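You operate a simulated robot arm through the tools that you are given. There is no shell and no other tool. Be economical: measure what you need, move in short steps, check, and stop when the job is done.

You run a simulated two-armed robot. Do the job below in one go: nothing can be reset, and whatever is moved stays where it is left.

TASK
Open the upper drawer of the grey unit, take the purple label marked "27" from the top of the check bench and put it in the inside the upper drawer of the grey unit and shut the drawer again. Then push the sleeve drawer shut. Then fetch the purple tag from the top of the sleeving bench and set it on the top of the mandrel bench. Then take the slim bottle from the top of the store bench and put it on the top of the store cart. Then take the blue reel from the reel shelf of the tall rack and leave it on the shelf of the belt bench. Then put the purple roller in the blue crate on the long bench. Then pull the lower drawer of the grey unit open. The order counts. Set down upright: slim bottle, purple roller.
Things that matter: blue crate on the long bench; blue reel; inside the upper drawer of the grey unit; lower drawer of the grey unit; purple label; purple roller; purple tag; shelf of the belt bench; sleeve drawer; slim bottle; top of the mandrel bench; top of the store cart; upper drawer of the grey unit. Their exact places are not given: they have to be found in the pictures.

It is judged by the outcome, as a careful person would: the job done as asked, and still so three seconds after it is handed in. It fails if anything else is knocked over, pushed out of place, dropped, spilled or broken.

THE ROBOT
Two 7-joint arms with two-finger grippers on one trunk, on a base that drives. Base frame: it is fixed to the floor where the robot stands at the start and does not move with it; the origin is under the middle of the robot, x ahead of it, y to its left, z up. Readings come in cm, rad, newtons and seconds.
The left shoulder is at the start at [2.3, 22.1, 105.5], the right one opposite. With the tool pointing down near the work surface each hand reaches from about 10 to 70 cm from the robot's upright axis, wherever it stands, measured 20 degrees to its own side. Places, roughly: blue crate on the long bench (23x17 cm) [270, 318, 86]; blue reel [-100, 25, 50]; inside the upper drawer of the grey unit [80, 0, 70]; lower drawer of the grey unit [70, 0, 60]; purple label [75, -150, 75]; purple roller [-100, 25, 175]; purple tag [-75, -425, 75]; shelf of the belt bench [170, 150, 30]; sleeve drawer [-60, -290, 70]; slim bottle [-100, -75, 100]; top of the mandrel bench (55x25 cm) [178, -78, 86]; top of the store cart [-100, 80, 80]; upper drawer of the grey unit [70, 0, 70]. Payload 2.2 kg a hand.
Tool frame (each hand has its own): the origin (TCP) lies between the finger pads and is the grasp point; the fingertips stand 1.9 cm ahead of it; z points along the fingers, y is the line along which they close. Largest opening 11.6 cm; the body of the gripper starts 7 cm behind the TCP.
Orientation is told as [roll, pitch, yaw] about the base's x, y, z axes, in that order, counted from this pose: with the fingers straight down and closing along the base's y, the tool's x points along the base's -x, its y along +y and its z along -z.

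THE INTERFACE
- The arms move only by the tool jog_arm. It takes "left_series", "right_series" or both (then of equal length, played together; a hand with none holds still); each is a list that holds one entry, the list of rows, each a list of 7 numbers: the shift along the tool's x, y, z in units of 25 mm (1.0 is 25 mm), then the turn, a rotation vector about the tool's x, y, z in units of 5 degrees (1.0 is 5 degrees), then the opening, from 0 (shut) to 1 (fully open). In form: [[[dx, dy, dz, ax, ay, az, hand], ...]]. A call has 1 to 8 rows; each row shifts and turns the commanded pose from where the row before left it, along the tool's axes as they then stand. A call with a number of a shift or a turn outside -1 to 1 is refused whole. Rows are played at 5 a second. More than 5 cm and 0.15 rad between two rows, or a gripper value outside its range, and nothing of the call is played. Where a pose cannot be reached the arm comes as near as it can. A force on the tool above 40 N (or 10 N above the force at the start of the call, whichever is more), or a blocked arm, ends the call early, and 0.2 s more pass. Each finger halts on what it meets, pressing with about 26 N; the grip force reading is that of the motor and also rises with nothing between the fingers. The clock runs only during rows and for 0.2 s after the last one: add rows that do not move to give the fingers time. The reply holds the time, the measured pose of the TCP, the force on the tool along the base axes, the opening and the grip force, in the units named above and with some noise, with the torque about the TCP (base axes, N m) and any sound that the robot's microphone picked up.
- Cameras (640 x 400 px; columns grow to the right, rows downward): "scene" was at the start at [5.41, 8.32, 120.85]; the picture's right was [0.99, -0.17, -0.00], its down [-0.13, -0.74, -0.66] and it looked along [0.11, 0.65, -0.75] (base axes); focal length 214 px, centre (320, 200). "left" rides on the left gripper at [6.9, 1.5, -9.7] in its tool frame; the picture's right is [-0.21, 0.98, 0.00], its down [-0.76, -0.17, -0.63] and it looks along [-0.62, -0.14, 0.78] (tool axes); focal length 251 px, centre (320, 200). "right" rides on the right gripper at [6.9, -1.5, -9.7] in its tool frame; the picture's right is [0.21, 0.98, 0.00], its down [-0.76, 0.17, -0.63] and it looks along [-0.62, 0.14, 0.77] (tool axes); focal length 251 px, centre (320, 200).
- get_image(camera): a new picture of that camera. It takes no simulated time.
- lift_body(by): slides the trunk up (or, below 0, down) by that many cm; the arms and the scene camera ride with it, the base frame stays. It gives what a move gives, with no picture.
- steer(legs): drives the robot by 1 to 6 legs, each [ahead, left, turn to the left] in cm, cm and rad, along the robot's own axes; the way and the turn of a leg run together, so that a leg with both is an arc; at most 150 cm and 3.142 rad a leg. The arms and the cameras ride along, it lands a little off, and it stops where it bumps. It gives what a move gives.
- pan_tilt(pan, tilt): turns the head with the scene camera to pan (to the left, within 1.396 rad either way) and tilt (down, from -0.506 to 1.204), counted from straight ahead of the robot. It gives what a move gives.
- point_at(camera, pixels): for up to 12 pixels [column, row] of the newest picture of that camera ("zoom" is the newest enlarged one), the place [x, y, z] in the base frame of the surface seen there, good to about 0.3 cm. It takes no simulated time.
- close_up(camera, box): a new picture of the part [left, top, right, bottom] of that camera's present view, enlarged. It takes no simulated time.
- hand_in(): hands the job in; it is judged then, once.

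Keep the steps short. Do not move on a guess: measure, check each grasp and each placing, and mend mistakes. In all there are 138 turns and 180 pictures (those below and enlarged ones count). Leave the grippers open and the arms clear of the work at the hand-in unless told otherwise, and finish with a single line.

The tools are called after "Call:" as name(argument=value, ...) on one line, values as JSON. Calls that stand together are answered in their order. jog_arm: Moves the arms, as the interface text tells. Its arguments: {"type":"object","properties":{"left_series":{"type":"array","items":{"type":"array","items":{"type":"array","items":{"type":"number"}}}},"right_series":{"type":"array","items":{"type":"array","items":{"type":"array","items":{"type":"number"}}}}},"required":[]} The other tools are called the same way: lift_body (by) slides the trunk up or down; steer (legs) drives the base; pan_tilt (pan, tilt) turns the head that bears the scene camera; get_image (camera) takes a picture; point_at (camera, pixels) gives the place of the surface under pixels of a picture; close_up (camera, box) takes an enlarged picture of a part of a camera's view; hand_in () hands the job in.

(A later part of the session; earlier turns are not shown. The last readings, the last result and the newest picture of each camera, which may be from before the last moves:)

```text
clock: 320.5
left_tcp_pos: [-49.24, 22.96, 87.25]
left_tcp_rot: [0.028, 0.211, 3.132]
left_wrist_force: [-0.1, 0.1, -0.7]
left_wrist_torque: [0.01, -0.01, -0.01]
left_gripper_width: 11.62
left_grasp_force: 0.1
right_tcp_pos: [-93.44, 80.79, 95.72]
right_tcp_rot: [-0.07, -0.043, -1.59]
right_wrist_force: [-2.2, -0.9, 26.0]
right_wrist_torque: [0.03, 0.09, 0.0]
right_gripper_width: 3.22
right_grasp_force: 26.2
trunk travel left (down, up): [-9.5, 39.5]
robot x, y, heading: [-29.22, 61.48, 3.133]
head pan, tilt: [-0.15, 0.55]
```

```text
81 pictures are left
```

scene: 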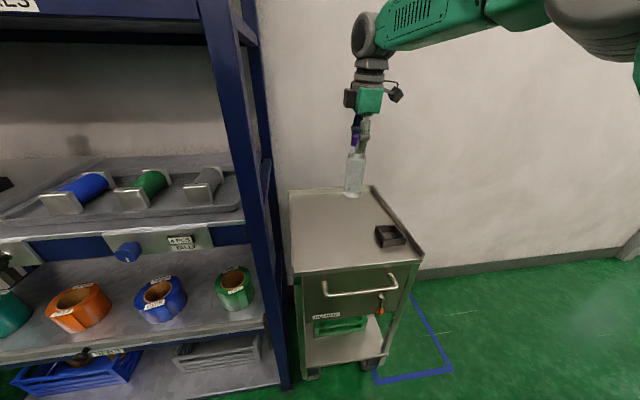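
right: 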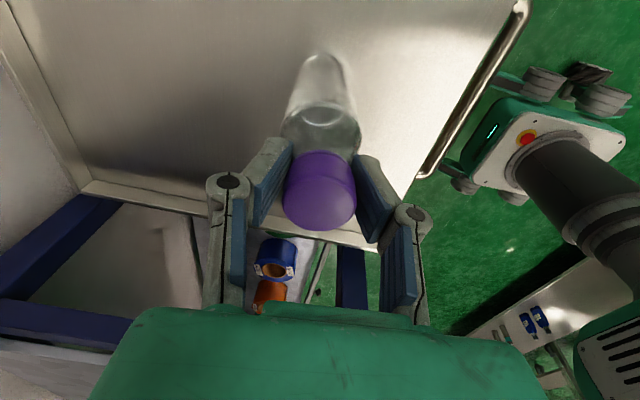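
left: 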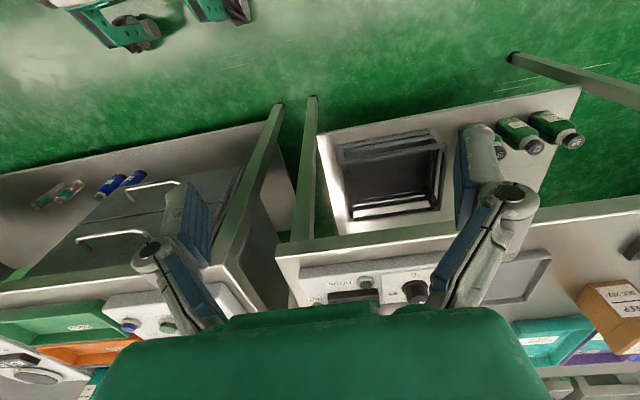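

It's resting (26 N). I ease up 0.5 cm, open slowly, then rise.

Call:
jog_arm(right_series=[[[0, 0, -0.15, 0, 0, 0, 0], [0, 0, 0, 0, 0, 0, 0], [0, 0, 0, 0, 0, 0, 0.35], [0, 0, 0, 0, 0, 0, 0.5], [0, 0, 0, 0, 0, 0, 0.55], [0, 0, -0.4, 0, 0, 0, 0.55], [0, 0, -0.8, 0, 0, 0, 0.55], [0, 0, -0.8, 0, 0, 0, 0.55]]])

Call:
jog_arm(right_series=[[[0, 0, -1, 0, 0, 0, 0.55], [0, 0, -1, 0, 0, 0, 0.55], [0, 0, -1, 0, 0, 0, 0.55]]])

Call:
close_up(camera="scene", box=[240, 120, 440, 280])

```text
clock: 322.3
left_tcp_pos: [-49.3, 22.98, 87.13]
left_tcp_rot: [0.03, 0.217, 3.134]
left_wrist_force: [0.4, -0.3, -1.1]
left_wrist_torque: [-0.04, 0.03, 0.01]
left_gripper_width: 11.6
left_grasp_force: 0.1
right_tcp_pos: [-93.34, 80.96, 100.59]
right_tcp_rot: [-0.061, -0.044, -1.589]
right_wrist_force: [-0.3, 1.0, 0.1]
right_wrist_torque: [-0.01, 0.02, 0.02]
right_gripper_width: 6.37
right_grasp_force: 0.0
trunk travel left (down, up): [-9.5, 39.5]
robot x, y, heading: [-29.64, 61.39, 3.132]
head pan, tilt: [-0.15, 0.55]
```

```text
clock: 323.1
left_tcp_pos: [-49.36, 22.95, 87.13]
left_tcp_rot: [0.026, 0.215, 3.133]
left_wrist_force: [-0.4, 0.2, -0.6]
left_wrist_torque: [0.0, 0.02, 0.05]
left_gripper_width: 11.58
left_grasp_force: 0.1
right_tcp_pos: [-92.86, 81.36, 108.05]
right_tcp_rot: [-0.062, -0.044, -1.59]
right_wrist_force: [0.2, 0.7, -0.1]
right_wrist_torque: [-0.02, 0.01, 0.0]
right_gripper_width: 6.4
right_grasp_force: 0.1
trunk travel left (down, up): [-9.5, 39.5]
robot x, y, heading: [-29.44, 61.98, 3.132]
head pan, tilt: [-0.15, 0.55]
```

```text
2.50 times, centred on (340, 200) of scene
```

zoom: 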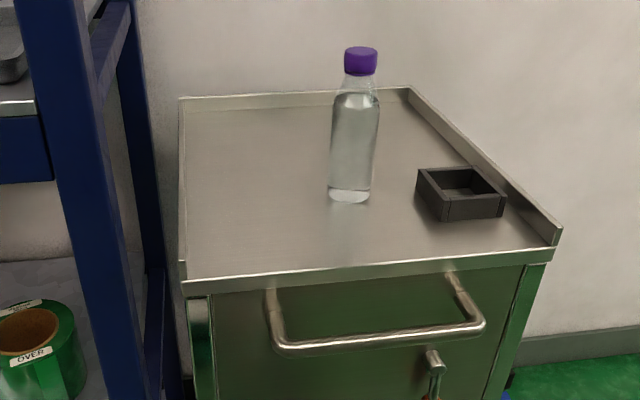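

The bottle stands upright on the cart. Next the blue reel: I back off and look at the reel shelf.

Call:
steer(legs=[[-32, 0, 0], [0, 50, 0.01]])

Call:
pan_tilt(pan=0, tilt=0.6)

Call:
get_image(camera="scene")

Call:
close_up(camera="scene", box=[220, 130, 420, 290])

```text
clock: 327.7
left_tcp_pos: [-17.27, -26.1, 87.4]
left_tcp_rot: [0.039, 0.215, -3.133]
left_wrist_force: [-0.2, -0.3, 0.5]
left_wrist_torque: [0.02, 0.0, -0.01]
left_gripper_width: 11.59
left_grasp_force: 0.0
right_tcp_pos: [-61.57, 31.54, 107.85]
right_tcp_rot: [-0.06, -0.048, -1.574]
right_wrist_force: [0.2, 1.6, 0.4]
right_wrist_torque: [-0.05, 0.01, -0.01]
right_gripper_width: 6.39
right_grasp_force: 0.1
trunk travel left (down, up): [-9.5, 39.5]
robot x, y, heading: [1.77, 11.88, -3.132]
head pan, tilt: [-0.15, 0.55]
```

```text
clock: 328.4
left_tcp_pos: [-16.97, -26.02, 87.32]
left_tcp_rot: [0.036, 0.22, -3.138]
left_wrist_force: [0.3, 0.5, 0.6]
left_wrist_torque: [-0.04, 0.03, 0.0]
left_gripper_width: 11.58
left_grasp_force: 0.0
right_tcp_pos: [-61.52, 31.63, 108.24]
right_tcp_rot: [-0.064, -0.046, -1.571]
right_wrist_force: [0.0, 0.2, -0.9]
right_wrist_torque: [-0.05, 0.04, -0.01]
right_gripper_width: 6.38
right_grasp_force: 0.1
trunk travel left (down, up): [-9.5, 39.5]
robot x, y, heading: [2.09, 12.28, -3.126]
head pan, tilt: [0.0, 0.6]
```

```text
79 pictures are left
```

scene: 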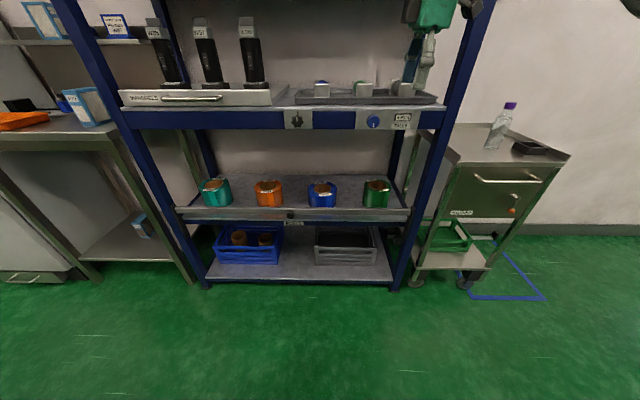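

```text
2.50 times, centred on (320, 210) of scene
```

zoom: 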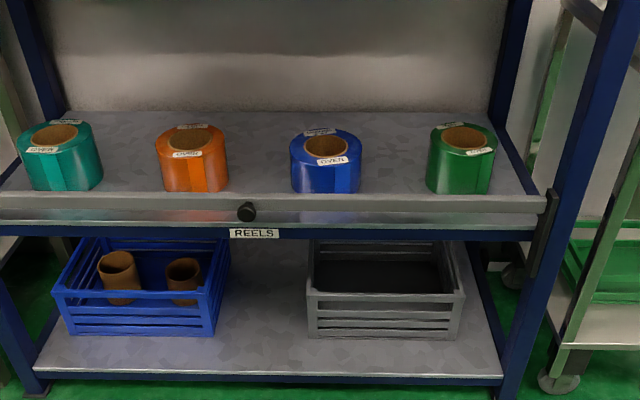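

Call:
point_at(camera="zoom", pixels=[[325, 180], [295, 160], [357, 160], [326, 167], [320, 134], [326, 148], [326, 205], [326, 195], [400, 120], [247, 212], [305, 150], [346, 150]])

Call:
point_at(camera="scene", pixels=[[330, 122], [330, 127], [330, 100], [372, 122], [320, 180], [290, 215], [440, 125]])

```text
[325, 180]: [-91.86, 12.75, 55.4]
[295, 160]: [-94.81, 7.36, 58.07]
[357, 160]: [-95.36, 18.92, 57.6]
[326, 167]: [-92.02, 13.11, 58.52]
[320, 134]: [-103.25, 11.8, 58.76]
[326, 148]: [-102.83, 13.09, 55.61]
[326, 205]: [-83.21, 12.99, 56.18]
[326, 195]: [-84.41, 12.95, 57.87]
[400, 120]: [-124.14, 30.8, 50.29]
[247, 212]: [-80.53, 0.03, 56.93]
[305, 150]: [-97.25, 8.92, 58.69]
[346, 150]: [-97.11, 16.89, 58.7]
```

```text
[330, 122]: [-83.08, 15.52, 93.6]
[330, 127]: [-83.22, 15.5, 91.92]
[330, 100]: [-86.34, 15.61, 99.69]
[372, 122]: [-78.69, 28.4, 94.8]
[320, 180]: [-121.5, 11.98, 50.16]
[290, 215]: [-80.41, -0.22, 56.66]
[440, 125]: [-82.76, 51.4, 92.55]
```

Blue reel: centre (−97.5, 13), 11.5 cm wide, 8.4 tall, hollow; a front rail rises to z 58 and the beam above is at ~z 90. It's too wide to span, so I'll grip its side wall with a forward-tilted hand (45°), camera side up. First lower the hand in front of the rack and try the turn.

Call:
lift_body(by=-9.4)

Call:
jog_arm(right_series=[[[0, 0, 1, 0, 0, 0, 0.4], [0, 0, 1, 0, 0, 0, 0.4], [0, 0, 1, 0, 0, 0, 0.4], [0, 0, 1, 0, 0, 0, 0.4], [0, 0, 1, 0, 0, 0, 0.4], [0, 0, 1, 0, 0, 0, 0.4], [0, 0, 1, 0, 0, 0, 0.4], [0, 0, 1, 0, 0, 0, 0.4]]])

Call:
jog_arm(right_series=[[[0, 0, 0, 0.414, 0.414, -0.999, 0.4], [0, 0, 0, 0.414, 0.414, -0.999, 0.4], [0, 0, 0, 0.414, 0.414, -0.999, 0.4], [0, 0, 0, 0.414, 0.414, -0.999, 0.4], [0, 0, 0, 0.414, 0.414, -0.999, 0.4], [0, 0, 0, 0.414, 0.414, -0.999, 0.4], [0, 0, 0, 0.414, 0.414, -0.999, 0.4], [0, 0, 0, 0.414, 0.414, -0.999, 0.4]]])

Call:
jog_arm(right_series=[[[0, 0, 0, 0.414, 0.414, -0.999, 0.4], [0, 0, 0, 0.414, 0.414, -0.999, 0.4], [0, 0, 0, 0.414, 0.414, -0.999, 0.4], [0, 0, 0, 0.414, 0.414, -0.999, 0.4], [0, 0, 0, 0.414, 0.414, -0.999, 0.4], [0, 0, 0, 0.414, 0.414, -0.999, 0.4], [0, 0, 0, 0.414, 0.414, -0.999, 0.4], [0, 0, 0, 0.414, 0.414, -0.999, 0.4]]])

Call:
get_image(camera="scene")

```text
clock: 329.7
left_tcp_pos: [-16.88, -26.94, 77.57]
left_tcp_rot: [0.028, 0.218, -3.135]
left_wrist_force: [0.8, 0.4, 0.0]
left_wrist_torque: [-0.02, 0.03, -0.01]
left_gripper_width: 11.6
left_grasp_force: 0.0
right_tcp_pos: [-61.58, 30.38, 98.91]
right_tcp_rot: [-0.064, -0.038, -1.573]
right_wrist_force: [0.0, -1.1, 0.6]
right_wrist_torque: [0.07, 0.0, 0.02]
right_gripper_width: 6.36
right_grasp_force: 0.0
trunk travel left (down, up): [-0.1, 48.9]
robot x, y, heading: [2.18, 12.13, -3.129]
head pan, tilt: [0.0, 0.6]
```

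```text
clock: 331.5
left_tcp_pos: [-17.07, -26.84, 77.71]
left_tcp_rot: [0.029, 0.218, -3.134]
left_wrist_force: [-0.2, -0.1, -0.5]
left_wrist_torque: [0.02, -0.03, -0.02]
left_gripper_width: 11.61
left_grasp_force: 0.2
right_tcp_pos: [-62.97, 29.9, 78.64]
right_tcp_rot: [-0.063, -0.041, -1.573]
right_wrist_force: [-0.2, 1.0, -0.1]
right_wrist_torque: [0.03, 0.02, -0.02]
right_gripper_width: 4.64
right_grasp_force: 0.0
trunk travel left (down, up): [-0.1, 48.9]
robot x, y, heading: [1.87, 12.14, -3.129]
head pan, tilt: [0.0, 0.6]
```

```text
clock: 333.3
left_tcp_pos: [-16.88, -26.85, 77.79]
left_tcp_rot: [0.03, 0.218, -3.135]
left_wrist_force: [0.5, -0.3, -0.1]
left_wrist_torque: [-0.03, 0.01, 0.03]
left_gripper_width: 11.58
left_grasp_force: 0.0
right_tcp_pos: [-62.73, 29.92, 78.84]
right_tcp_rot: [-0.258, 0.37, -0.923]
right_wrist_force: [-0.4, 1.4, 0.5]
right_wrist_torque: [0.01, 0.01, -0.01]
right_gripper_width: 4.64
right_grasp_force: 0.1
trunk travel left (down, up): [-0.1, 48.9]
robot x, y, heading: [2.3, 12.23, -3.131]
head pan, tilt: [0.0, 0.6]
```

```text
clock: 335.1
left_tcp_pos: [-16.88, -26.81, 77.67]
left_tcp_rot: [0.029, 0.217, -3.138]
left_wrist_force: [0.2, 0.4, 0.4]
left_wrist_torque: [0.0, -0.01, 0.01]
left_gripper_width: 11.59
left_grasp_force: 0.0
right_tcp_pos: [-62.84, 29.65, 78.89]
right_tcp_rot: [-0.115, 0.805, -0.166]
right_wrist_force: [-0.4, -0.2, 0.2]
right_wrist_torque: [-0.02, 0.0, -0.01]
right_gripper_width: 4.63
right_grasp_force: 0.1
trunk travel left (down, up): [-0.1, 48.9]
robot x, y, heading: [2.05, 12.16, -3.131]
head pan, tilt: [0.0, 0.6]
```

```text
77 pictures are left
```

scene: 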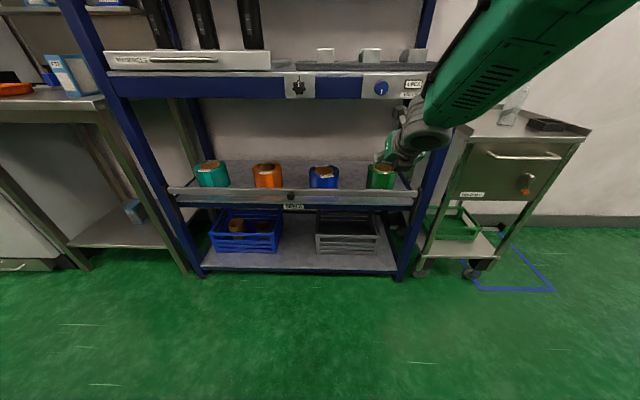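

The turn works. I finish aligning, shift sideways to y≈17.3, and lower the hand to z 61.5 in front of the rack.

Call:
jog_arm(right_series=[[[0, 0, 0, 0, -0.11, -0.67, 0.45], [0, 0, 0, 0, -0.11, -0.67, 0.45], [-0.7, 0, 0.7, 0, 0, 0, 0.45], [-0.7, 0, 0.7, 0, 0, 0, 0.45], [-0.7, 0, 0.7, 0, 0, 0, 0.45], [-0.7, 0, 0.7, 0, 0, 0, 0.45], [-0.7, 0, 0.7, 0, 0, 0, 0.45], [-0.7, 0, 0.7, 0, 0, 0, 0.45]]])

Call:
steer(legs=[[0, 12.4, -0.01]])

Call:
get_image(camera="right")

Call:
get_image(camera="scene")

```text
clock: 336.9
left_tcp_pos: [-16.89, -26.81, 77.72]
left_tcp_rot: [0.03, 0.218, -3.134]
left_wrist_force: [0.0, -0.6, 0.3]
left_wrist_torque: [-0.04, -0.02, 0.01]
left_gripper_width: 11.61
left_grasp_force: 0.1
right_tcp_pos: [-63.17, 31.14, 64.38]
right_tcp_rot: [-0.039, 0.794, -0.061]
right_wrist_force: [0.2, -0.6, -1.1]
right_wrist_torque: [0.01, -0.02, 0.0]
right_gripper_width: 5.21
right_grasp_force: 0.1
trunk travel left (down, up): [-0.1, 48.9]
robot x, y, heading: [2.27, 12.09, -3.129]
head pan, tilt: [0.0, 0.6]
```

```text
clock: 338.2
left_tcp_pos: [-17.18, -37.7, 78.47]
left_tcp_rot: [0.052, 0.211, 3.142]
left_wrist_force: [-0.1, -0.3, 0.3]
left_wrist_torque: [0.03, 0.01, -0.01]
left_gripper_width: 11.59
left_grasp_force: 0.2
right_tcp_pos: [-62.94, 21.18, 63.68]
right_tcp_rot: [-0.059, 0.782, -0.099]
right_wrist_force: [1.0, 1.9, -0.7]
right_wrist_torque: [-0.11, 0.02, 0.08]
right_gripper_width: 5.21
right_grasp_force: 0.2
trunk travel left (down, up): [-0.1, 48.9]
robot x, y, heading: [2.38, 0.88, -3.139]
head pan, tilt: [0.0, 0.6]
```

```text
76 pictures are left
```

right: 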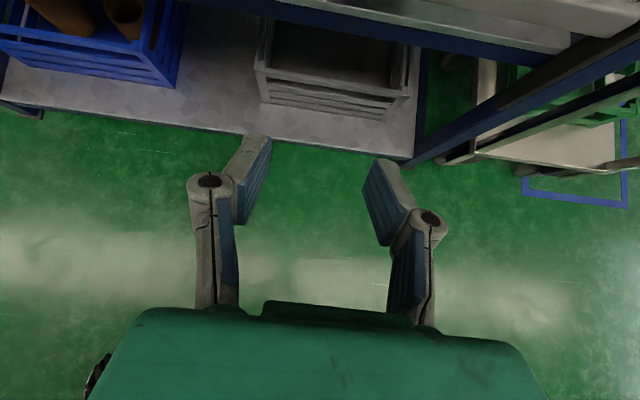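

```text
75 pictures are left
```

scene: 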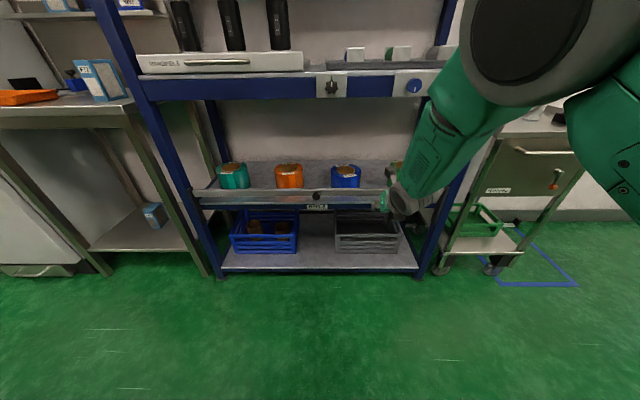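

Call:
point_at(camera="scene", pixels=[[520, 40], [465, 40], [480, 100], [440, 100], [440, 140], [420, 150], [395, 195], [410, 200], [384, 200], [413, 86], [400, 92], [345, 176]])

```text
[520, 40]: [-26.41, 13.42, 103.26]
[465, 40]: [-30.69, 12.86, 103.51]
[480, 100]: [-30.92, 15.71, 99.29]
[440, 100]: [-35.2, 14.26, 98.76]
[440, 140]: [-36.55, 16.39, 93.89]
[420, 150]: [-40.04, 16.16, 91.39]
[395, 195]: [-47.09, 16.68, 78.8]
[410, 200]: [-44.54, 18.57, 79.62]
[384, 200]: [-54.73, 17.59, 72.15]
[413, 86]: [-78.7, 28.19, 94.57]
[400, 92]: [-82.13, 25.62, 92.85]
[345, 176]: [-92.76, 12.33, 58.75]
```

The forearm would come close to the beam if the arm stays folded. I extend the arm 15 cm forward so the forearm flattens, correct the yaw, and look again.

Call:
jog_arm(right_series=[[[0, 0, 0, 0.2, 0, -0.9, 0.45], [0.7, 0, 0.7, 0, 0, 0, 0.45], [0.7, 0, 0.7, 0, 0, 0, 0.45], [0.7, 0, 0.7, 0, 0, 0, 0.45], [0.7, 0, 0.7, 0, 0, 0, 0.45], [0.7, 0, 0.7, 0, 0, 0, 0.45], [0, 0, 0, 0, 0, 0, 0.45], [0, 0, 0, 0, 0, 0, 0.45]]])

Call:
get_image(camera="right")

Call:
get_image(camera="scene")

```text
clock: 340.0
left_tcp_pos: [-17.08, -40.22, 77.19]
left_tcp_rot: [0.024, 0.215, 3.136]
left_wrist_force: [0.3, -1.0, -0.2]
left_wrist_torque: [0.05, -0.02, 0.01]
left_gripper_width: 11.59
left_grasp_force: 0.1
right_tcp_pos: [-75.34, 19.02, 64.42]
right_tcp_rot: [0.039, 0.788, 0.043]
right_wrist_force: [0.5, 0.4, 0.3]
right_wrist_torque: [0.08, -0.02, -0.03]
right_gripper_width: 5.19
right_grasp_force: 0.0
trunk travel left (down, up): [-0.1, 48.9]
robot x, y, heading: [2.19, 0.37, -3.137]
head pan, tilt: [0.0, 0.6]
```

```text
74 pictures are left
```

right: 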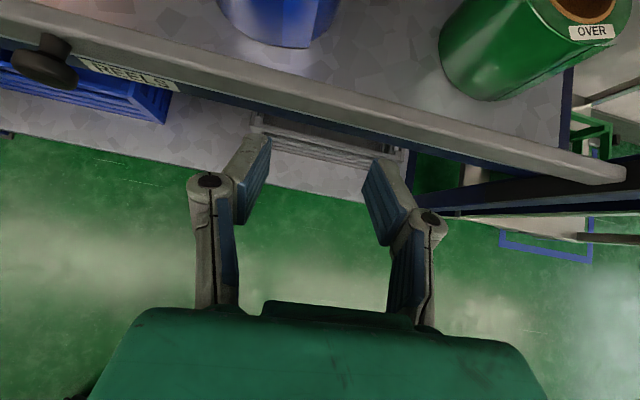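

```text
73 pictures are left
```

scene: 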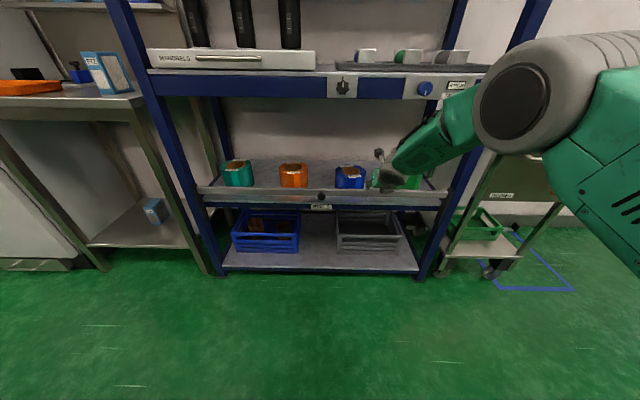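

Good, the forearm is flatter now. I extend 5 cm more and drive ahead 10 cm.

Call:
jog_arm(right_series=[[[0.7, 0, 0.7, 0, 0, 0, 0.45], [0.7, 0, 0.7, 0, 0, 0, 0.45], [0, 0, 0, 0, 0, 0, 0.45]]])

Call:
steer(legs=[[9, 1.7, 0]])

Call:
jog_arm(right_series=[[[0, 0, 0, 0, 0, 0, 0.45], [0, 0, 0, 0, 0, 0, 0.45], [0, 0, 0, 0, 0, 0, 0.45], [0, 0, 0, 0, 0, 0, 0.45], [0, 0, 0, 0, 0, 0, 0.45], [0, 0, 0, 0, 0, 0, 0.45]]])

Call:
get_image(camera="right")

Call:
get_image(camera="scene")

```text
clock: 340.8
left_tcp_pos: [-17.06, -39.8, 77.49]
left_tcp_rot: [0.03, 0.214, 3.137]
left_wrist_force: [0.5, -0.3, -0.2]
left_wrist_torque: [0.02, -0.01, -0.02]
left_gripper_width: 11.59
left_grasp_force: 0.1
right_tcp_pos: [-80.03, 19.28, 64.4]
right_tcp_rot: [0.036, 0.789, 0.036]
right_wrist_force: [0.1, -0.1, -0.5]
right_wrist_torque: [0.04, -0.01, -0.04]
right_gripper_width: 5.25
right_grasp_force: 0.1
trunk travel left (down, up): [-0.1, 48.9]
robot x, y, heading: [2.53, 0.23, -3.141]
head pan, tilt: [0.0, 0.6]
```

```text
clock: 341.9
left_tcp_pos: [-26.35, -39.71, 78.11]
left_tcp_rot: [0.049, 0.213, 3.137]
left_wrist_force: [-0.5, -0.1, 0.7]
left_wrist_torque: [-0.06, -0.01, -0.01]
left_gripper_width: 11.62
left_grasp_force: 0.1
right_tcp_pos: [-89.17, 19.32, 63.81]
right_tcp_rot: [0.015, 0.783, 0.018]
right_wrist_force: [0.2, 0.4, 0.3]
right_wrist_torque: [-0.05, 0.02, 0.03]
right_gripper_width: 5.21
right_grasp_force: 0.0
trunk travel left (down, up): [-0.1, 48.9]
robot x, y, heading: [-6.72, -1.37, 3.142]
head pan, tilt: [0.0, 0.6]
```

```text
clock: 343.3
left_tcp_pos: [-26.22, -40.33, 77.77]
left_tcp_rot: [0.045, 0.213, 3.129]
left_wrist_force: [0.1, -1.0, 0.4]
left_wrist_torque: [-0.01, -0.01, 0.02]
left_gripper_width: 11.61
left_grasp_force: 0.0
right_tcp_pos: [-88.93, 19.16, 64.4]
right_tcp_rot: [0.024, 0.788, 0.023]
right_wrist_force: [0.0, 0.1, 0.5]
right_wrist_torque: [-0.04, -0.02, -0.01]
right_gripper_width: 5.24
right_grasp_force: 0.1
trunk travel left (down, up): [-0.1, 48.9]
robot x, y, heading: [-7.12, -0.83, 3.141]
head pan, tilt: [0.0, 0.6]
```

```text
72 pictures are left
```

right: 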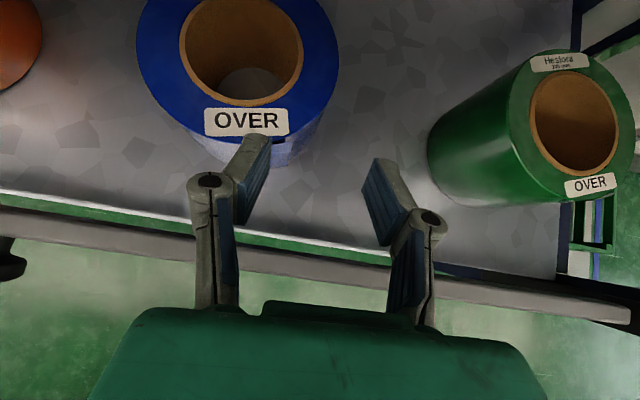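

```text
71 pictures are left
```

scene: 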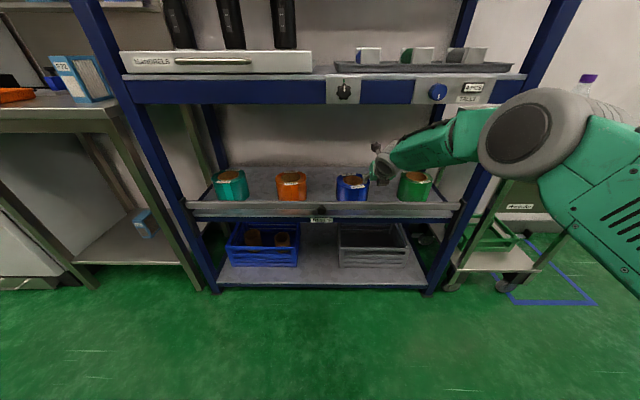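

I can see the reel in the wrist camera. I measure rim and hole.

Call:
point_at(camera="right", pixels=[[145, 50], [332, 60], [175, 50], [307, 60], [295, 60], [240, 100], [240, 112], [188, 50], [280, 90], [330, 30], [270, 5]])

Call:
point_at(camera="scene", pixels=[[376, 148], [385, 165], [450, 130], [440, 150], [410, 150], [440, 120]])

```text
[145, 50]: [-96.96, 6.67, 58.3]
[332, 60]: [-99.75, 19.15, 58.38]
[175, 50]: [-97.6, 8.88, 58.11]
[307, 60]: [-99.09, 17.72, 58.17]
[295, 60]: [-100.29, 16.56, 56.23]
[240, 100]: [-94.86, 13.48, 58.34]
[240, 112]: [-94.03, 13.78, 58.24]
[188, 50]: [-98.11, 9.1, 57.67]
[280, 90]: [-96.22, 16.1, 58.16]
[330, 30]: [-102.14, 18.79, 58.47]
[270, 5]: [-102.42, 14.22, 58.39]
```

```text
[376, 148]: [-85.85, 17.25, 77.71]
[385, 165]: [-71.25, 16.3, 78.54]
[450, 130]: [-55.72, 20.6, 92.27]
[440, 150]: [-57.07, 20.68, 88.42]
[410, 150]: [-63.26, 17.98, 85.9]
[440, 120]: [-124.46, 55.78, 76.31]
```

Reel centre (−98.3, 13.1), wall y 17.2–19.3. I set y 17.8, z 62, then drive ahead 9 cm.

Call:
jog_arm(right_series=[[[-0.34, -0.28, 0.34, 0, 0, 0, 0.45], [-0.34, -0.28, 0.34, 0, 0, 0, 0.45], [0, 0, 0, 0, 0, 0, 0.45]]])

Call:
steer(legs=[[9, 0, 0]])

Call:
jog_arm(right_series=[[[0, 0, 0, 0, 0, 0, 0.45], [0, 0, 0, 0, 0, 0, 0.45], [0, 0, 0, 0, 0, 0, 0.45], [0, 0, 0, 0, 0, 0, 0.45]]])

Call:
get_image(camera="right")

```text
clock: 344.1
left_tcp_pos: [-26.29, -40.6, 77.8]
left_tcp_rot: [0.044, 0.212, 3.132]
left_wrist_force: [0.6, 0.8, 0.4]
left_wrist_torque: [-0.01, -0.02, 0.01]
left_gripper_width: 11.59
left_grasp_force: 0.1
right_tcp_pos: [-88.91, 17.45, 61.97]
right_tcp_rot: [0.027, 0.787, 0.025]
right_wrist_force: [-0.7, 0.0, 0.6]
right_wrist_torque: [0.0, 0.0, 0.01]
right_gripper_width: 5.22
right_grasp_force: 0.0
trunk travel left (down, up): [-0.1, 48.9]
robot x, y, heading: [-7.09, -0.92, 3.144]
head pan, tilt: [0.0, 0.6]
```

```text
clock: 345.2
left_tcp_pos: [-35.27, -40.81, 77.73]
left_tcp_rot: [0.042, 0.214, 3.134]
left_wrist_force: [-0.6, 0.6, -0.9]
left_wrist_torque: [0.02, -0.02, 0.0]
left_gripper_width: 11.61
left_grasp_force: 0.0
right_tcp_pos: [-97.92, 17.28, 61.87]
right_tcp_rot: [0.028, 0.785, 0.028]
right_wrist_force: [-0.1, -0.4, -0.1]
right_wrist_torque: [-0.04, 0.0, -0.02]
right_gripper_width: 5.2
right_grasp_force: 0.0
trunk travel left (down, up): [-0.1, 48.9]
robot x, y, heading: [-16.28, -1.32, -3.145]
head pan, tilt: [0.0, 0.6]
```

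```text
clock: 346.2
left_tcp_pos: [-34.95, -40.8, 77.68]
left_tcp_rot: [0.044, 0.213, 3.133]
left_wrist_force: [0.7, -0.6, 0.3]
left_wrist_torque: [0.02, 0.03, 0.0]
left_gripper_width: 11.61
left_grasp_force: 0.0
right_tcp_pos: [-97.83, 17.29, 62.27]
right_tcp_rot: [0.028, 0.788, 0.028]
right_wrist_force: [-0.2, -0.8, 0.0]
right_wrist_torque: [0.0, -0.02, 0.01]
right_gripper_width: 5.22
right_grasp_force: 0.0
trunk travel left (down, up): [-0.1, 48.9]
robot x, y, heading: [-16.07, -1.27, -3.144]
head pan, tilt: [0.0, 0.6]
```

```text
70 pictures are left
```

right: 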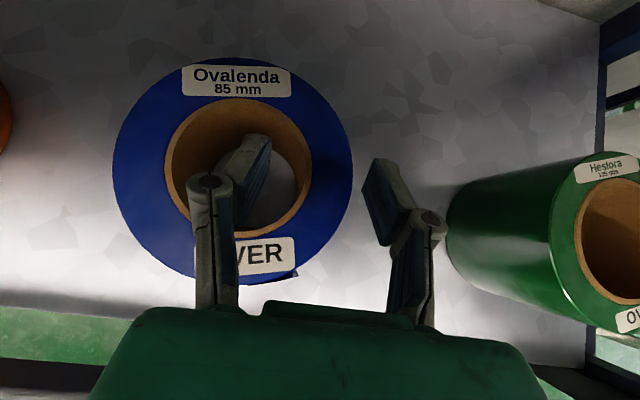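

Fingers straddle the wall: one over the hole, one outside. I go down 4.3 cm and close.

Call:
jog_arm(right_series=[[[-0.3, 0.14, 0.3, 0, 0, 0, 0.47], [-0.3, 0, 0.3, 0, 0, 0, 0.47], [-0.3, 0, 0.3, 0, 0, 0, 0.47], [-0.35, 0, 0.35, 0, 0, 0, 0.47], [0, 0, 0, 0, 0, 0, 0.3], [0, 0, 0, 0, 0, 0, 0], [0, 0, 0, 0, 0, 0, 0], [0, 0, 0, 0, 0, 0, 0]]])

Call:
get_image(camera="right")

```text
clock: 348.0
left_tcp_pos: [-35.15, -40.8, 77.85]
left_tcp_rot: [0.044, 0.212, 3.132]
left_wrist_force: [0.6, 0.4, -0.2]
left_wrist_torque: [0.01, 0.02, 0.01]
left_gripper_width: 11.59
left_grasp_force: 0.1
right_tcp_pos: [-97.83, 17.72, 57.77]
right_tcp_rot: [0.029, 0.789, 0.029]
right_wrist_force: [-1.1, 3.1, 0.7]
right_wrist_torque: [0.42, -0.25, 0.0]
right_gripper_width: 3.27
right_grasp_force: 26.0
trunk travel left (down, up): [-0.1, 48.9]
robot x, y, heading: [-15.7, -1.32, -3.142]
head pan, tilt: [0.0, 0.6]
```

```text
69 pictures are left
```

right: 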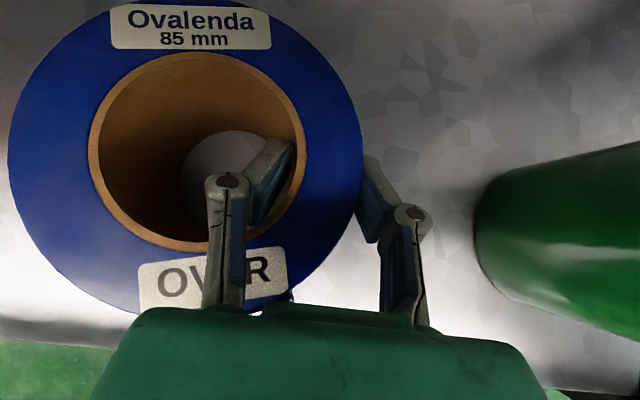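

Gripped (3.3 cm). I lift 1.5 cm gently and check.

Call:
jog_arm(right_series=[[[0.07, 0, -0.07, 0, 0, 0, 0], [0.12, 0, -0.12, 0, 0, 0, 0], [0.12, 0, -0.12, 0, 0, 0, 0], [0.12, 0, -0.12, 0, 0, 0, 0], [0, 0, 0, 0, 0, 0, 0]]])

Call:
get_image(camera="right")

Call:
close_up(camera="scene", box=[260, 60, 480, 240])

```text
clock: 349.2
left_tcp_pos: [-35.22, -40.83, 77.81]
left_tcp_rot: [0.046, 0.214, 3.132]
left_wrist_force: [0.6, -0.1, -1.4]
left_wrist_torque: [0.0, -0.01, 0.0]
left_gripper_width: 11.6
left_grasp_force: 0.0
right_tcp_pos: [-97.86, 17.69, 59.2]
right_tcp_rot: [0.028, 0.787, 0.027]
right_wrist_force: [1.0, 0.2, -9.4]
right_wrist_torque: [0.32, -0.16, 0.07]
right_gripper_width: 2.77
right_grasp_force: 26.0
trunk travel left (down, up): [-0.1, 48.9]
robot x, y, heading: [-15.82, -1.61, -3.143]
head pan, tilt: [0.0, 0.6]
```

```text
68 pictures are left
```

right: 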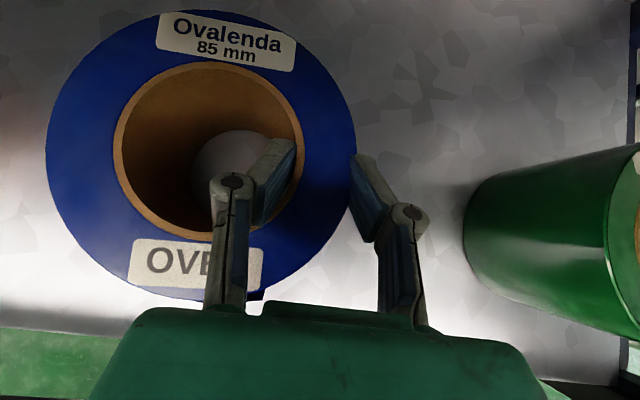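

```text
2.22 times, centred on (370, 150) of scene
```

zoom: 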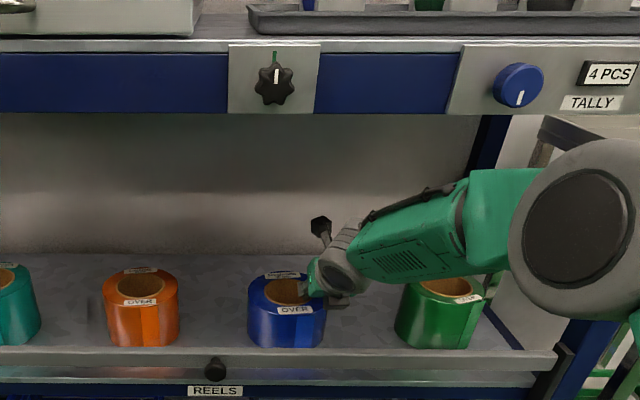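

The reel is slipping (opening shrank, 9 N weight). I set it back, open, go 1.7 cm deeper along the fingers, and grip again.

Call:
jog_arm(right_series=[[[-0.2, 0, 0.2, 0, 0, 0, 0], [-0.22, 0, 0.22, 0, 0, 0, 0], [0, 0, 0, 0, 0, 0, 0.47], [0, 0, 0, 0, 0, 0, 0.5], [0, -0.1, 0.3, 0, 0, 0, 0.5], [0, -0.05, 0.35, 0, 0, 0, 0.5], [0, 0, 0, 0, 0, 0, 0.5]]])

Call:
get_image(camera="right")

```text
clock: 350.8
left_tcp_pos: [-35.14, -40.83, 77.91]
left_tcp_rot: [0.045, 0.215, 3.135]
left_wrist_force: [-0.1, -0.2, -0.4]
left_wrist_torque: [0.01, -0.01, 0.02]
left_gripper_width: 11.61
left_grasp_force: 0.0
right_tcp_pos: [-99.14, 17.42, 56.64]
right_tcp_rot: [0.028, 0.79, 0.029]
right_wrist_force: [-0.1, 0.3, -0.4]
right_wrist_torque: [0.0, 0.01, -0.01]
right_gripper_width: 5.8
right_grasp_force: 0.0
trunk travel left (down, up): [-0.1, 48.9]
robot x, y, heading: [-15.71, -1.09, -3.14]
head pan, tilt: [0.0, 0.6]
```

```text
66 pictures are left
```

right: 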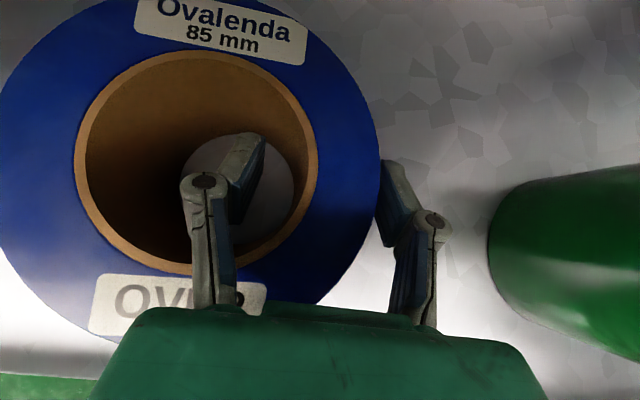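

Deeper now. I close and lift slowly by 1.5 cm.

Call:
jog_arm(right_series=[[[0, 0, 0, 0, 0, 0, 0.3], [0, 0, 0, 0, 0, 0, 0], [0, 0, 0, 0, 0, 0, 0], [0, 0, 0, 0, 0, 0, 0], [0.1, 0, -0.1, 0, 0, 0, 0], [0.12, 0, -0.12, 0, 0, 0, 0], [0.12, 0, -0.12, 0, 0, 0, 0], [0.12, 0, -0.12, 0, 0, 0, 0]]])

Call:
get_image(camera="right")

Call:
close_up(camera="scene", box=[260, 100, 480, 240])

```text
clock: 352.6
left_tcp_pos: [-35.08, -40.83, 77.73]
left_tcp_rot: [0.048, 0.213, 3.132]
left_wrist_force: [1.0, -1.0, 0.0]
left_wrist_torque: [0.03, -0.03, 0.02]
left_gripper_width: 11.61
left_grasp_force: 0.0
right_tcp_pos: [-99.09, 17.36, 57.98]
right_tcp_rot: [0.027, 0.785, 0.026]
right_wrist_force: [0.0, 0.2, -10.2]
right_wrist_torque: [0.57, -0.05, 0.0]
right_gripper_width: 2.72
right_grasp_force: 26.0
trunk travel left (down, up): [-0.1, 48.9]
robot x, y, heading: [-16.29, -1.01, -3.143]
head pan, tilt: [0.0, 0.6]
```

```text
65 pictures are left
```

right: 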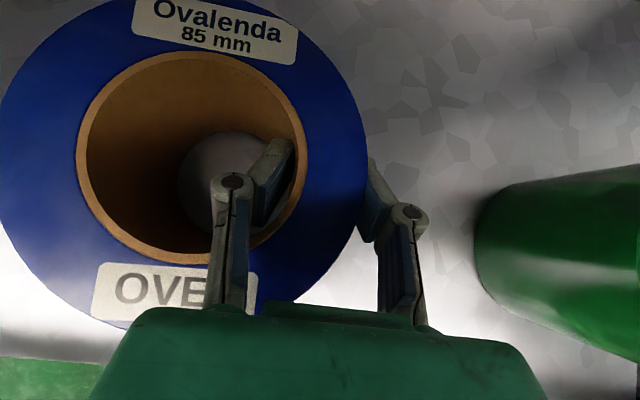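

```text
2.86 times, centred on (370, 170) of scene
```

zoom: 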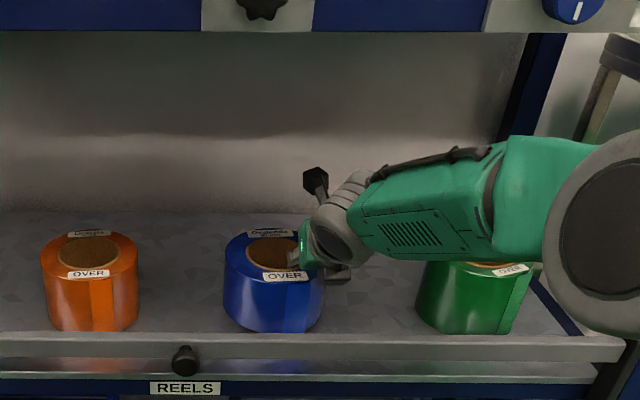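

The reel is lifted (10 N carried, still aligned with the hand). I retreat slowly along the finger axis (out and up).

Call:
jog_arm(right_series=[[[0, 0, -0.1, 0, 0, 0, 0], [0, 0, -0.2, 0, 0, 0, 0], [0, 0, -0.3, 0, 0, 0, 0], [0, 0, -0.3, 0, 0, 0, 0], [0, 0, -0.3, 0, 0, 0, 0], [0, 0, -0.3, 0, 0, 0, 0], [0, 0, -0.3, 0, 0, 0, 0], [0, 0, -0.2, 0, 0, 0, 0]]])

Call:
get_image(camera="right")

Call:
close_up(camera="scene", box=[260, 60, 480, 240])

```text
clock: 354.4
left_tcp_pos: [-35.2, -40.87, 77.81]
left_tcp_rot: [0.046, 0.214, 3.131]
left_wrist_force: [-0.6, 0.7, -0.1]
left_wrist_torque: [0.03, -0.02, -0.04]
left_gripper_width: 11.59
left_grasp_force: 0.1
right_tcp_pos: [-95.51, 17.35, 61.69]
right_tcp_rot: [0.029, 0.787, 0.028]
right_wrist_force: [0.4, 0.5, -9.6]
right_wrist_torque: [0.54, -0.02, -0.02]
right_gripper_width: 2.72
right_grasp_force: 25.6
trunk travel left (down, up): [-0.1, 48.9]
robot x, y, heading: [-15.64, -1.24, -3.142]
head pan, tilt: [0.0, 0.6]
```

```text
63 pictures are left
```

right: 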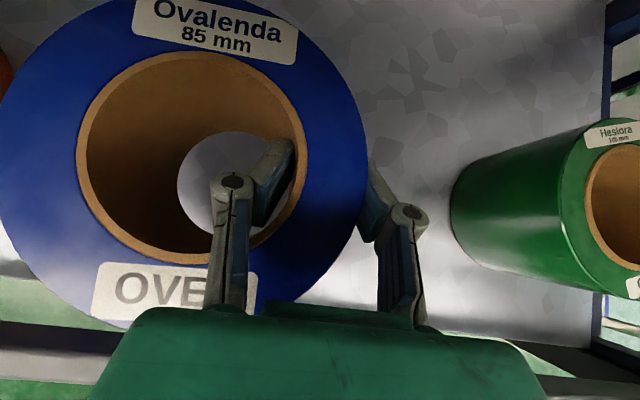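

```text
2.22 times, centred on (370, 150) of scene
```

zoom: 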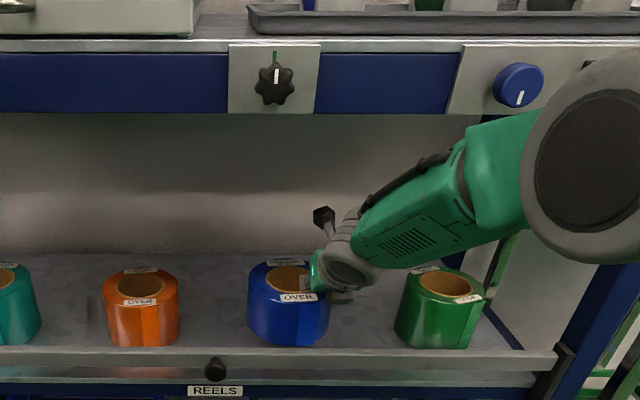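

Held securely. I raise 4.8 cm to clear the rail.

Call:
jog_arm(right_series=[[[0.1, 0, -0.1, 0, 0, 0, 0], [0.2, 0, -0.2, 0, 0, 0, 0], [0.22, 0, -0.22, 0, 0, 0, 0], [0.22, 0, -0.22, 0, 0, 0, 0], [0.22, 0, -0.22, 0, 0, 0, 0], [0.22, 0, -0.22, 0, 0, 0, 0], [0.18, 0, -0.18, 0, 0, 0, 0], [0, 0, 0, 0, 0, 0, 0]]])

Call:
get_image(camera="right")

Call:
get_image(camera="scene")

```text
clock: 356.2
left_tcp_pos: [-35.21, -40.8, 77.78]
left_tcp_rot: [0.048, 0.216, 3.131]
left_wrist_force: [-0.2, 0.3, 0.1]
left_wrist_torque: [0.0, 0.02, 0.0]
left_gripper_width: 11.6
left_grasp_force: 0.0
right_tcp_pos: [-95.53, 17.24, 66.51]
right_tcp_rot: [0.027, 0.788, 0.029]
right_wrist_force: [-0.6, -0.3, -10.0]
right_wrist_torque: [0.54, -0.03, -0.04]
right_gripper_width: 2.69
right_grasp_force: 26.0
trunk travel left (down, up): [-0.1, 48.9]
robot x, y, heading: [-15.8, -1.58, -3.14]
head pan, tilt: [0.0, 0.6]
```

```text
61 pictures are left
```

right: 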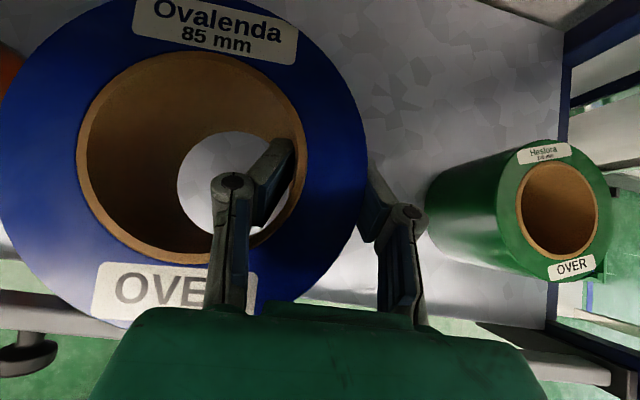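

```text
60 pictures are left
```

scene: 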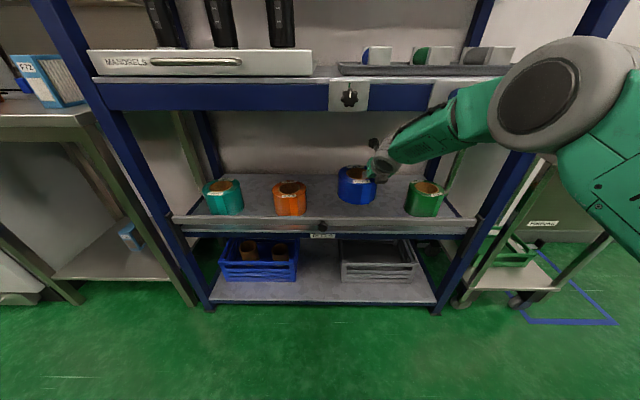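

Reel bottom ≈60, above the rail (58). I drive straight back.

Call:
steer(legs=[[-8, 0, 0], [-20, 0, 0]])

Call:
get_image(camera="right")

Call:
pan_tilt(pan=-1.3, tilt=0.4)

Call:
get_image(camera="scene")

```text
clock: 358.4
left_tcp_pos: [-7.73, -40.65, 77.81]
left_tcp_rot: [0.047, 0.213, 3.129]
left_wrist_force: [0.1, -0.2, 1.1]
left_wrist_torque: [0.02, 0.01, -0.02]
left_gripper_width: 11.58
left_grasp_force: 0.0
right_tcp_pos: [-67.81, 17.48, 66.71]
right_tcp_rot: [0.027, 0.789, 0.024]
right_wrist_force: [0.3, -0.5, -10.7]
right_wrist_torque: [0.53, -0.03, 0.02]
right_gripper_width: 2.74
right_grasp_force: 25.4
trunk travel left (down, up): [-0.1, 48.9]
robot x, y, heading: [11.56, -1.04, 3.134]
head pan, tilt: [0.0, 0.6]
```

```text
59 pictures are left
```

right: 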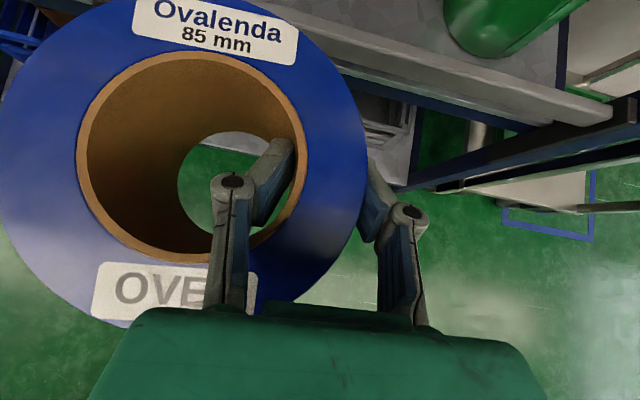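

```text
clock: 359.9
left_tcp_pos: [-7.87, -40.86, 77.82]
left_tcp_rot: [0.048, 0.215, 3.125]
left_wrist_force: [-0.4, -1.0, -0.5]
left_wrist_torque: [0.02, -0.04, -0.01]
left_gripper_width: 11.61
left_grasp_force: 0.0
right_tcp_pos: [-67.68, 17.55, 67.01]
right_tcp_rot: [0.028, 0.792, 0.023]
right_wrist_force: [1.0, 0.0, -10.7]
right_wrist_torque: [0.54, -0.02, -0.03]
right_gripper_width: 2.71
right_grasp_force: 26.0
trunk travel left (down, up): [-0.1, 48.9]
robot x, y, heading: [11.42, -1.08, 3.14]
head pan, tilt: [-1.3, 0.4]
```

```text
58 pictures are left
```

scene: 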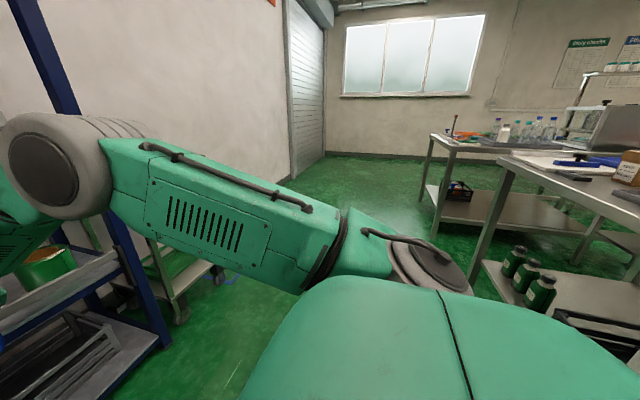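

The reel is out of the rack. Looking north (+y), I measure benches to find a way round to the belt bench.

Call:
point_at(camera="scene", pixels=[[435, 135], [425, 205], [440, 230], [505, 160], [478, 285], [560, 150], [600, 75], [400, 160], [330, 152], [480, 160], [560, 200], [350, 200]])

Call:
close_up(camera="scene", box=[400, 80, 640, 230])

```text
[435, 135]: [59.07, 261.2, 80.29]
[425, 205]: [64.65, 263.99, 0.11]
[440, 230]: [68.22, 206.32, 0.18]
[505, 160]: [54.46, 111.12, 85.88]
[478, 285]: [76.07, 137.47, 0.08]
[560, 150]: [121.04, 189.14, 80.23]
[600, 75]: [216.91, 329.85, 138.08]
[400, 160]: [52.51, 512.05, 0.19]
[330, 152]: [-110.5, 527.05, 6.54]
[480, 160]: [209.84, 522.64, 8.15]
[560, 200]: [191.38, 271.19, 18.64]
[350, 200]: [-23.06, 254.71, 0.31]
```

```text
2.67 times, centred on (520, 155) of scene
```

zoom: 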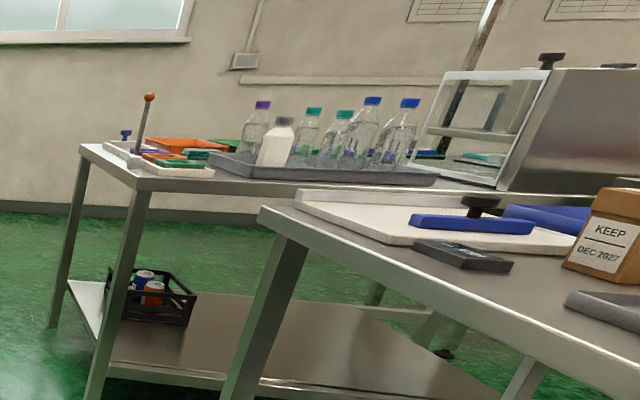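

There's open floor north of these benches. I back off slightly and drive north past the cart to look for a short route.

Call:
steer(legs=[[-5, 0, 0], [0, -150, 0], [0, -50, 0]])

Call:
pan_tilt(pan=-1.35, tilt=0.3)

Call:
get_image(camera="scene")

```text
clock: 370.6
left_tcp_pos: [-2.25, 163.05, 77.81]
left_tcp_rot: [0.046, 0.216, 3.122]
left_wrist_force: [0.6, -1.1, 0.0]
left_wrist_torque: [0.02, -0.01, -0.01]
left_gripper_width: 11.59
left_grasp_force: 0.0
right_tcp_pos: [-61.98, 221.61, 66.81]
right_tcp_rot: [0.027, 0.792, 0.02]
right_wrist_force: [0.2, 0.4, -11.0]
right_wrist_torque: [0.55, -0.02, 0.02]
right_gripper_width: 2.71
right_grasp_force: 26.2
trunk travel left (down, up): [-0.1, 48.9]
robot x, y, heading: [17.02, 202.98, 3.138]
head pan, tilt: [-1.3, 0.4]
```

```text
clock: 371.2
left_tcp_pos: [-2.17, 162.88, 77.77]
left_tcp_rot: [0.048, 0.215, 3.121]
left_wrist_force: [-0.6, -0.4, 0.9]
left_wrist_torque: [0.05, -0.01, 0.02]
left_gripper_width: 11.59
left_grasp_force: 0.0
right_tcp_pos: [-61.75, 221.55, 67.18]
right_tcp_rot: [0.027, 0.796, 0.02]
right_wrist_force: [-0.3, -0.3, -10.4]
right_wrist_torque: [0.54, -0.02, 0.02]
right_gripper_width: 2.7
right_grasp_force: 26.0
trunk travel left (down, up): [-0.1, 48.9]
robot x, y, heading: [17.24, 202.87, 3.138]
head pan, tilt: [-1.349, 0.3]
```

```text
56 pictures are left
```

scene: 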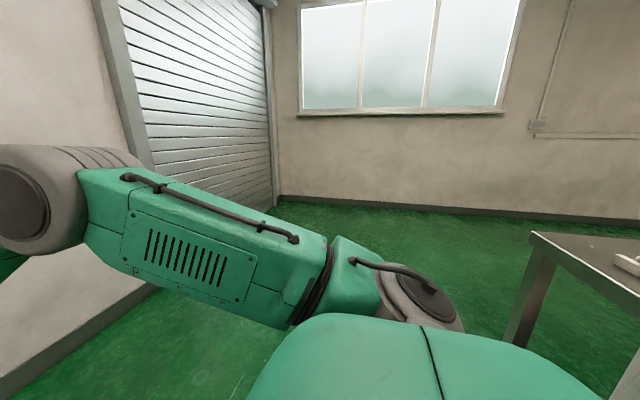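

Open floor. I go further north and turn to face +x.

Call:
steer(legs=[[20, -130, 0], [0, 0, -3.13]])

Call:
pan_tilt(pan=-0.15, tilt=0.4)

Call:
get_image(camera="scene")

```text
clock: 385.2
left_tcp_pos: [17.6, 372.98, 77.9]
left_tcp_rot: [0.051, 0.215, -0.023]
left_wrist_force: [-0.7, -0.1, 0.4]
left_wrist_torque: [0.04, -0.02, 0.01]
left_gripper_width: 11.59
left_grasp_force: 0.0
right_tcp_pos: [77.15, 314.11, 67.23]
right_tcp_rot: [0.026, 0.794, -3.124]
right_wrist_force: [-0.1, 0.2, -9.5]
right_wrist_torque: [-0.5, 0.01, -0.01]
right_gripper_width: 2.77
right_grasp_force: 25.5
trunk travel left (down, up): [-0.1, 48.9]
robot x, y, heading: [-2.12, 333.36, -0.012]
head pan, tilt: [-1.349, 0.3]
```

```text
clock: 386.6
left_tcp_pos: [17.63, 373.09, 77.98]
left_tcp_rot: [0.052, 0.215, -0.025]
left_wrist_force: [-0.3, 0.9, 0.6]
left_wrist_torque: [-0.01, 0.02, 0.0]
left_gripper_width: 11.58
left_grasp_force: 0.0
right_tcp_pos: [77.05, 314.07, 67.53]
right_tcp_rot: [0.026, 0.798, -3.123]
right_wrist_force: [-0.5, -0.2, -11.2]
right_wrist_torque: [-0.57, 0.0, 0.03]
right_gripper_width: 2.78
right_grasp_force: 26.3
trunk travel left (down, up): [-0.1, 48.9]
robot x, y, heading: [-1.57, 333.38, -0.011]
head pan, tilt: [-0.15, 0.4]
```

```text
55 pictures are left
```

scene: 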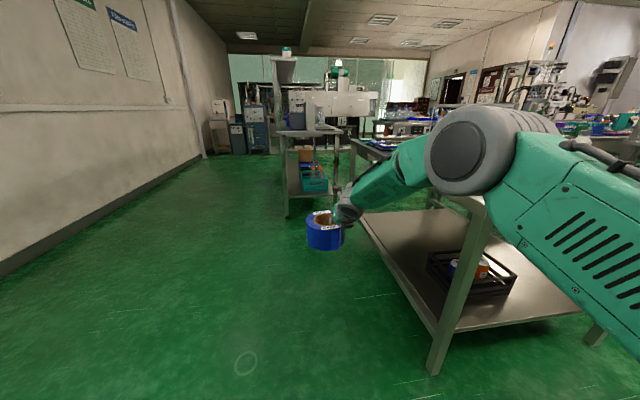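

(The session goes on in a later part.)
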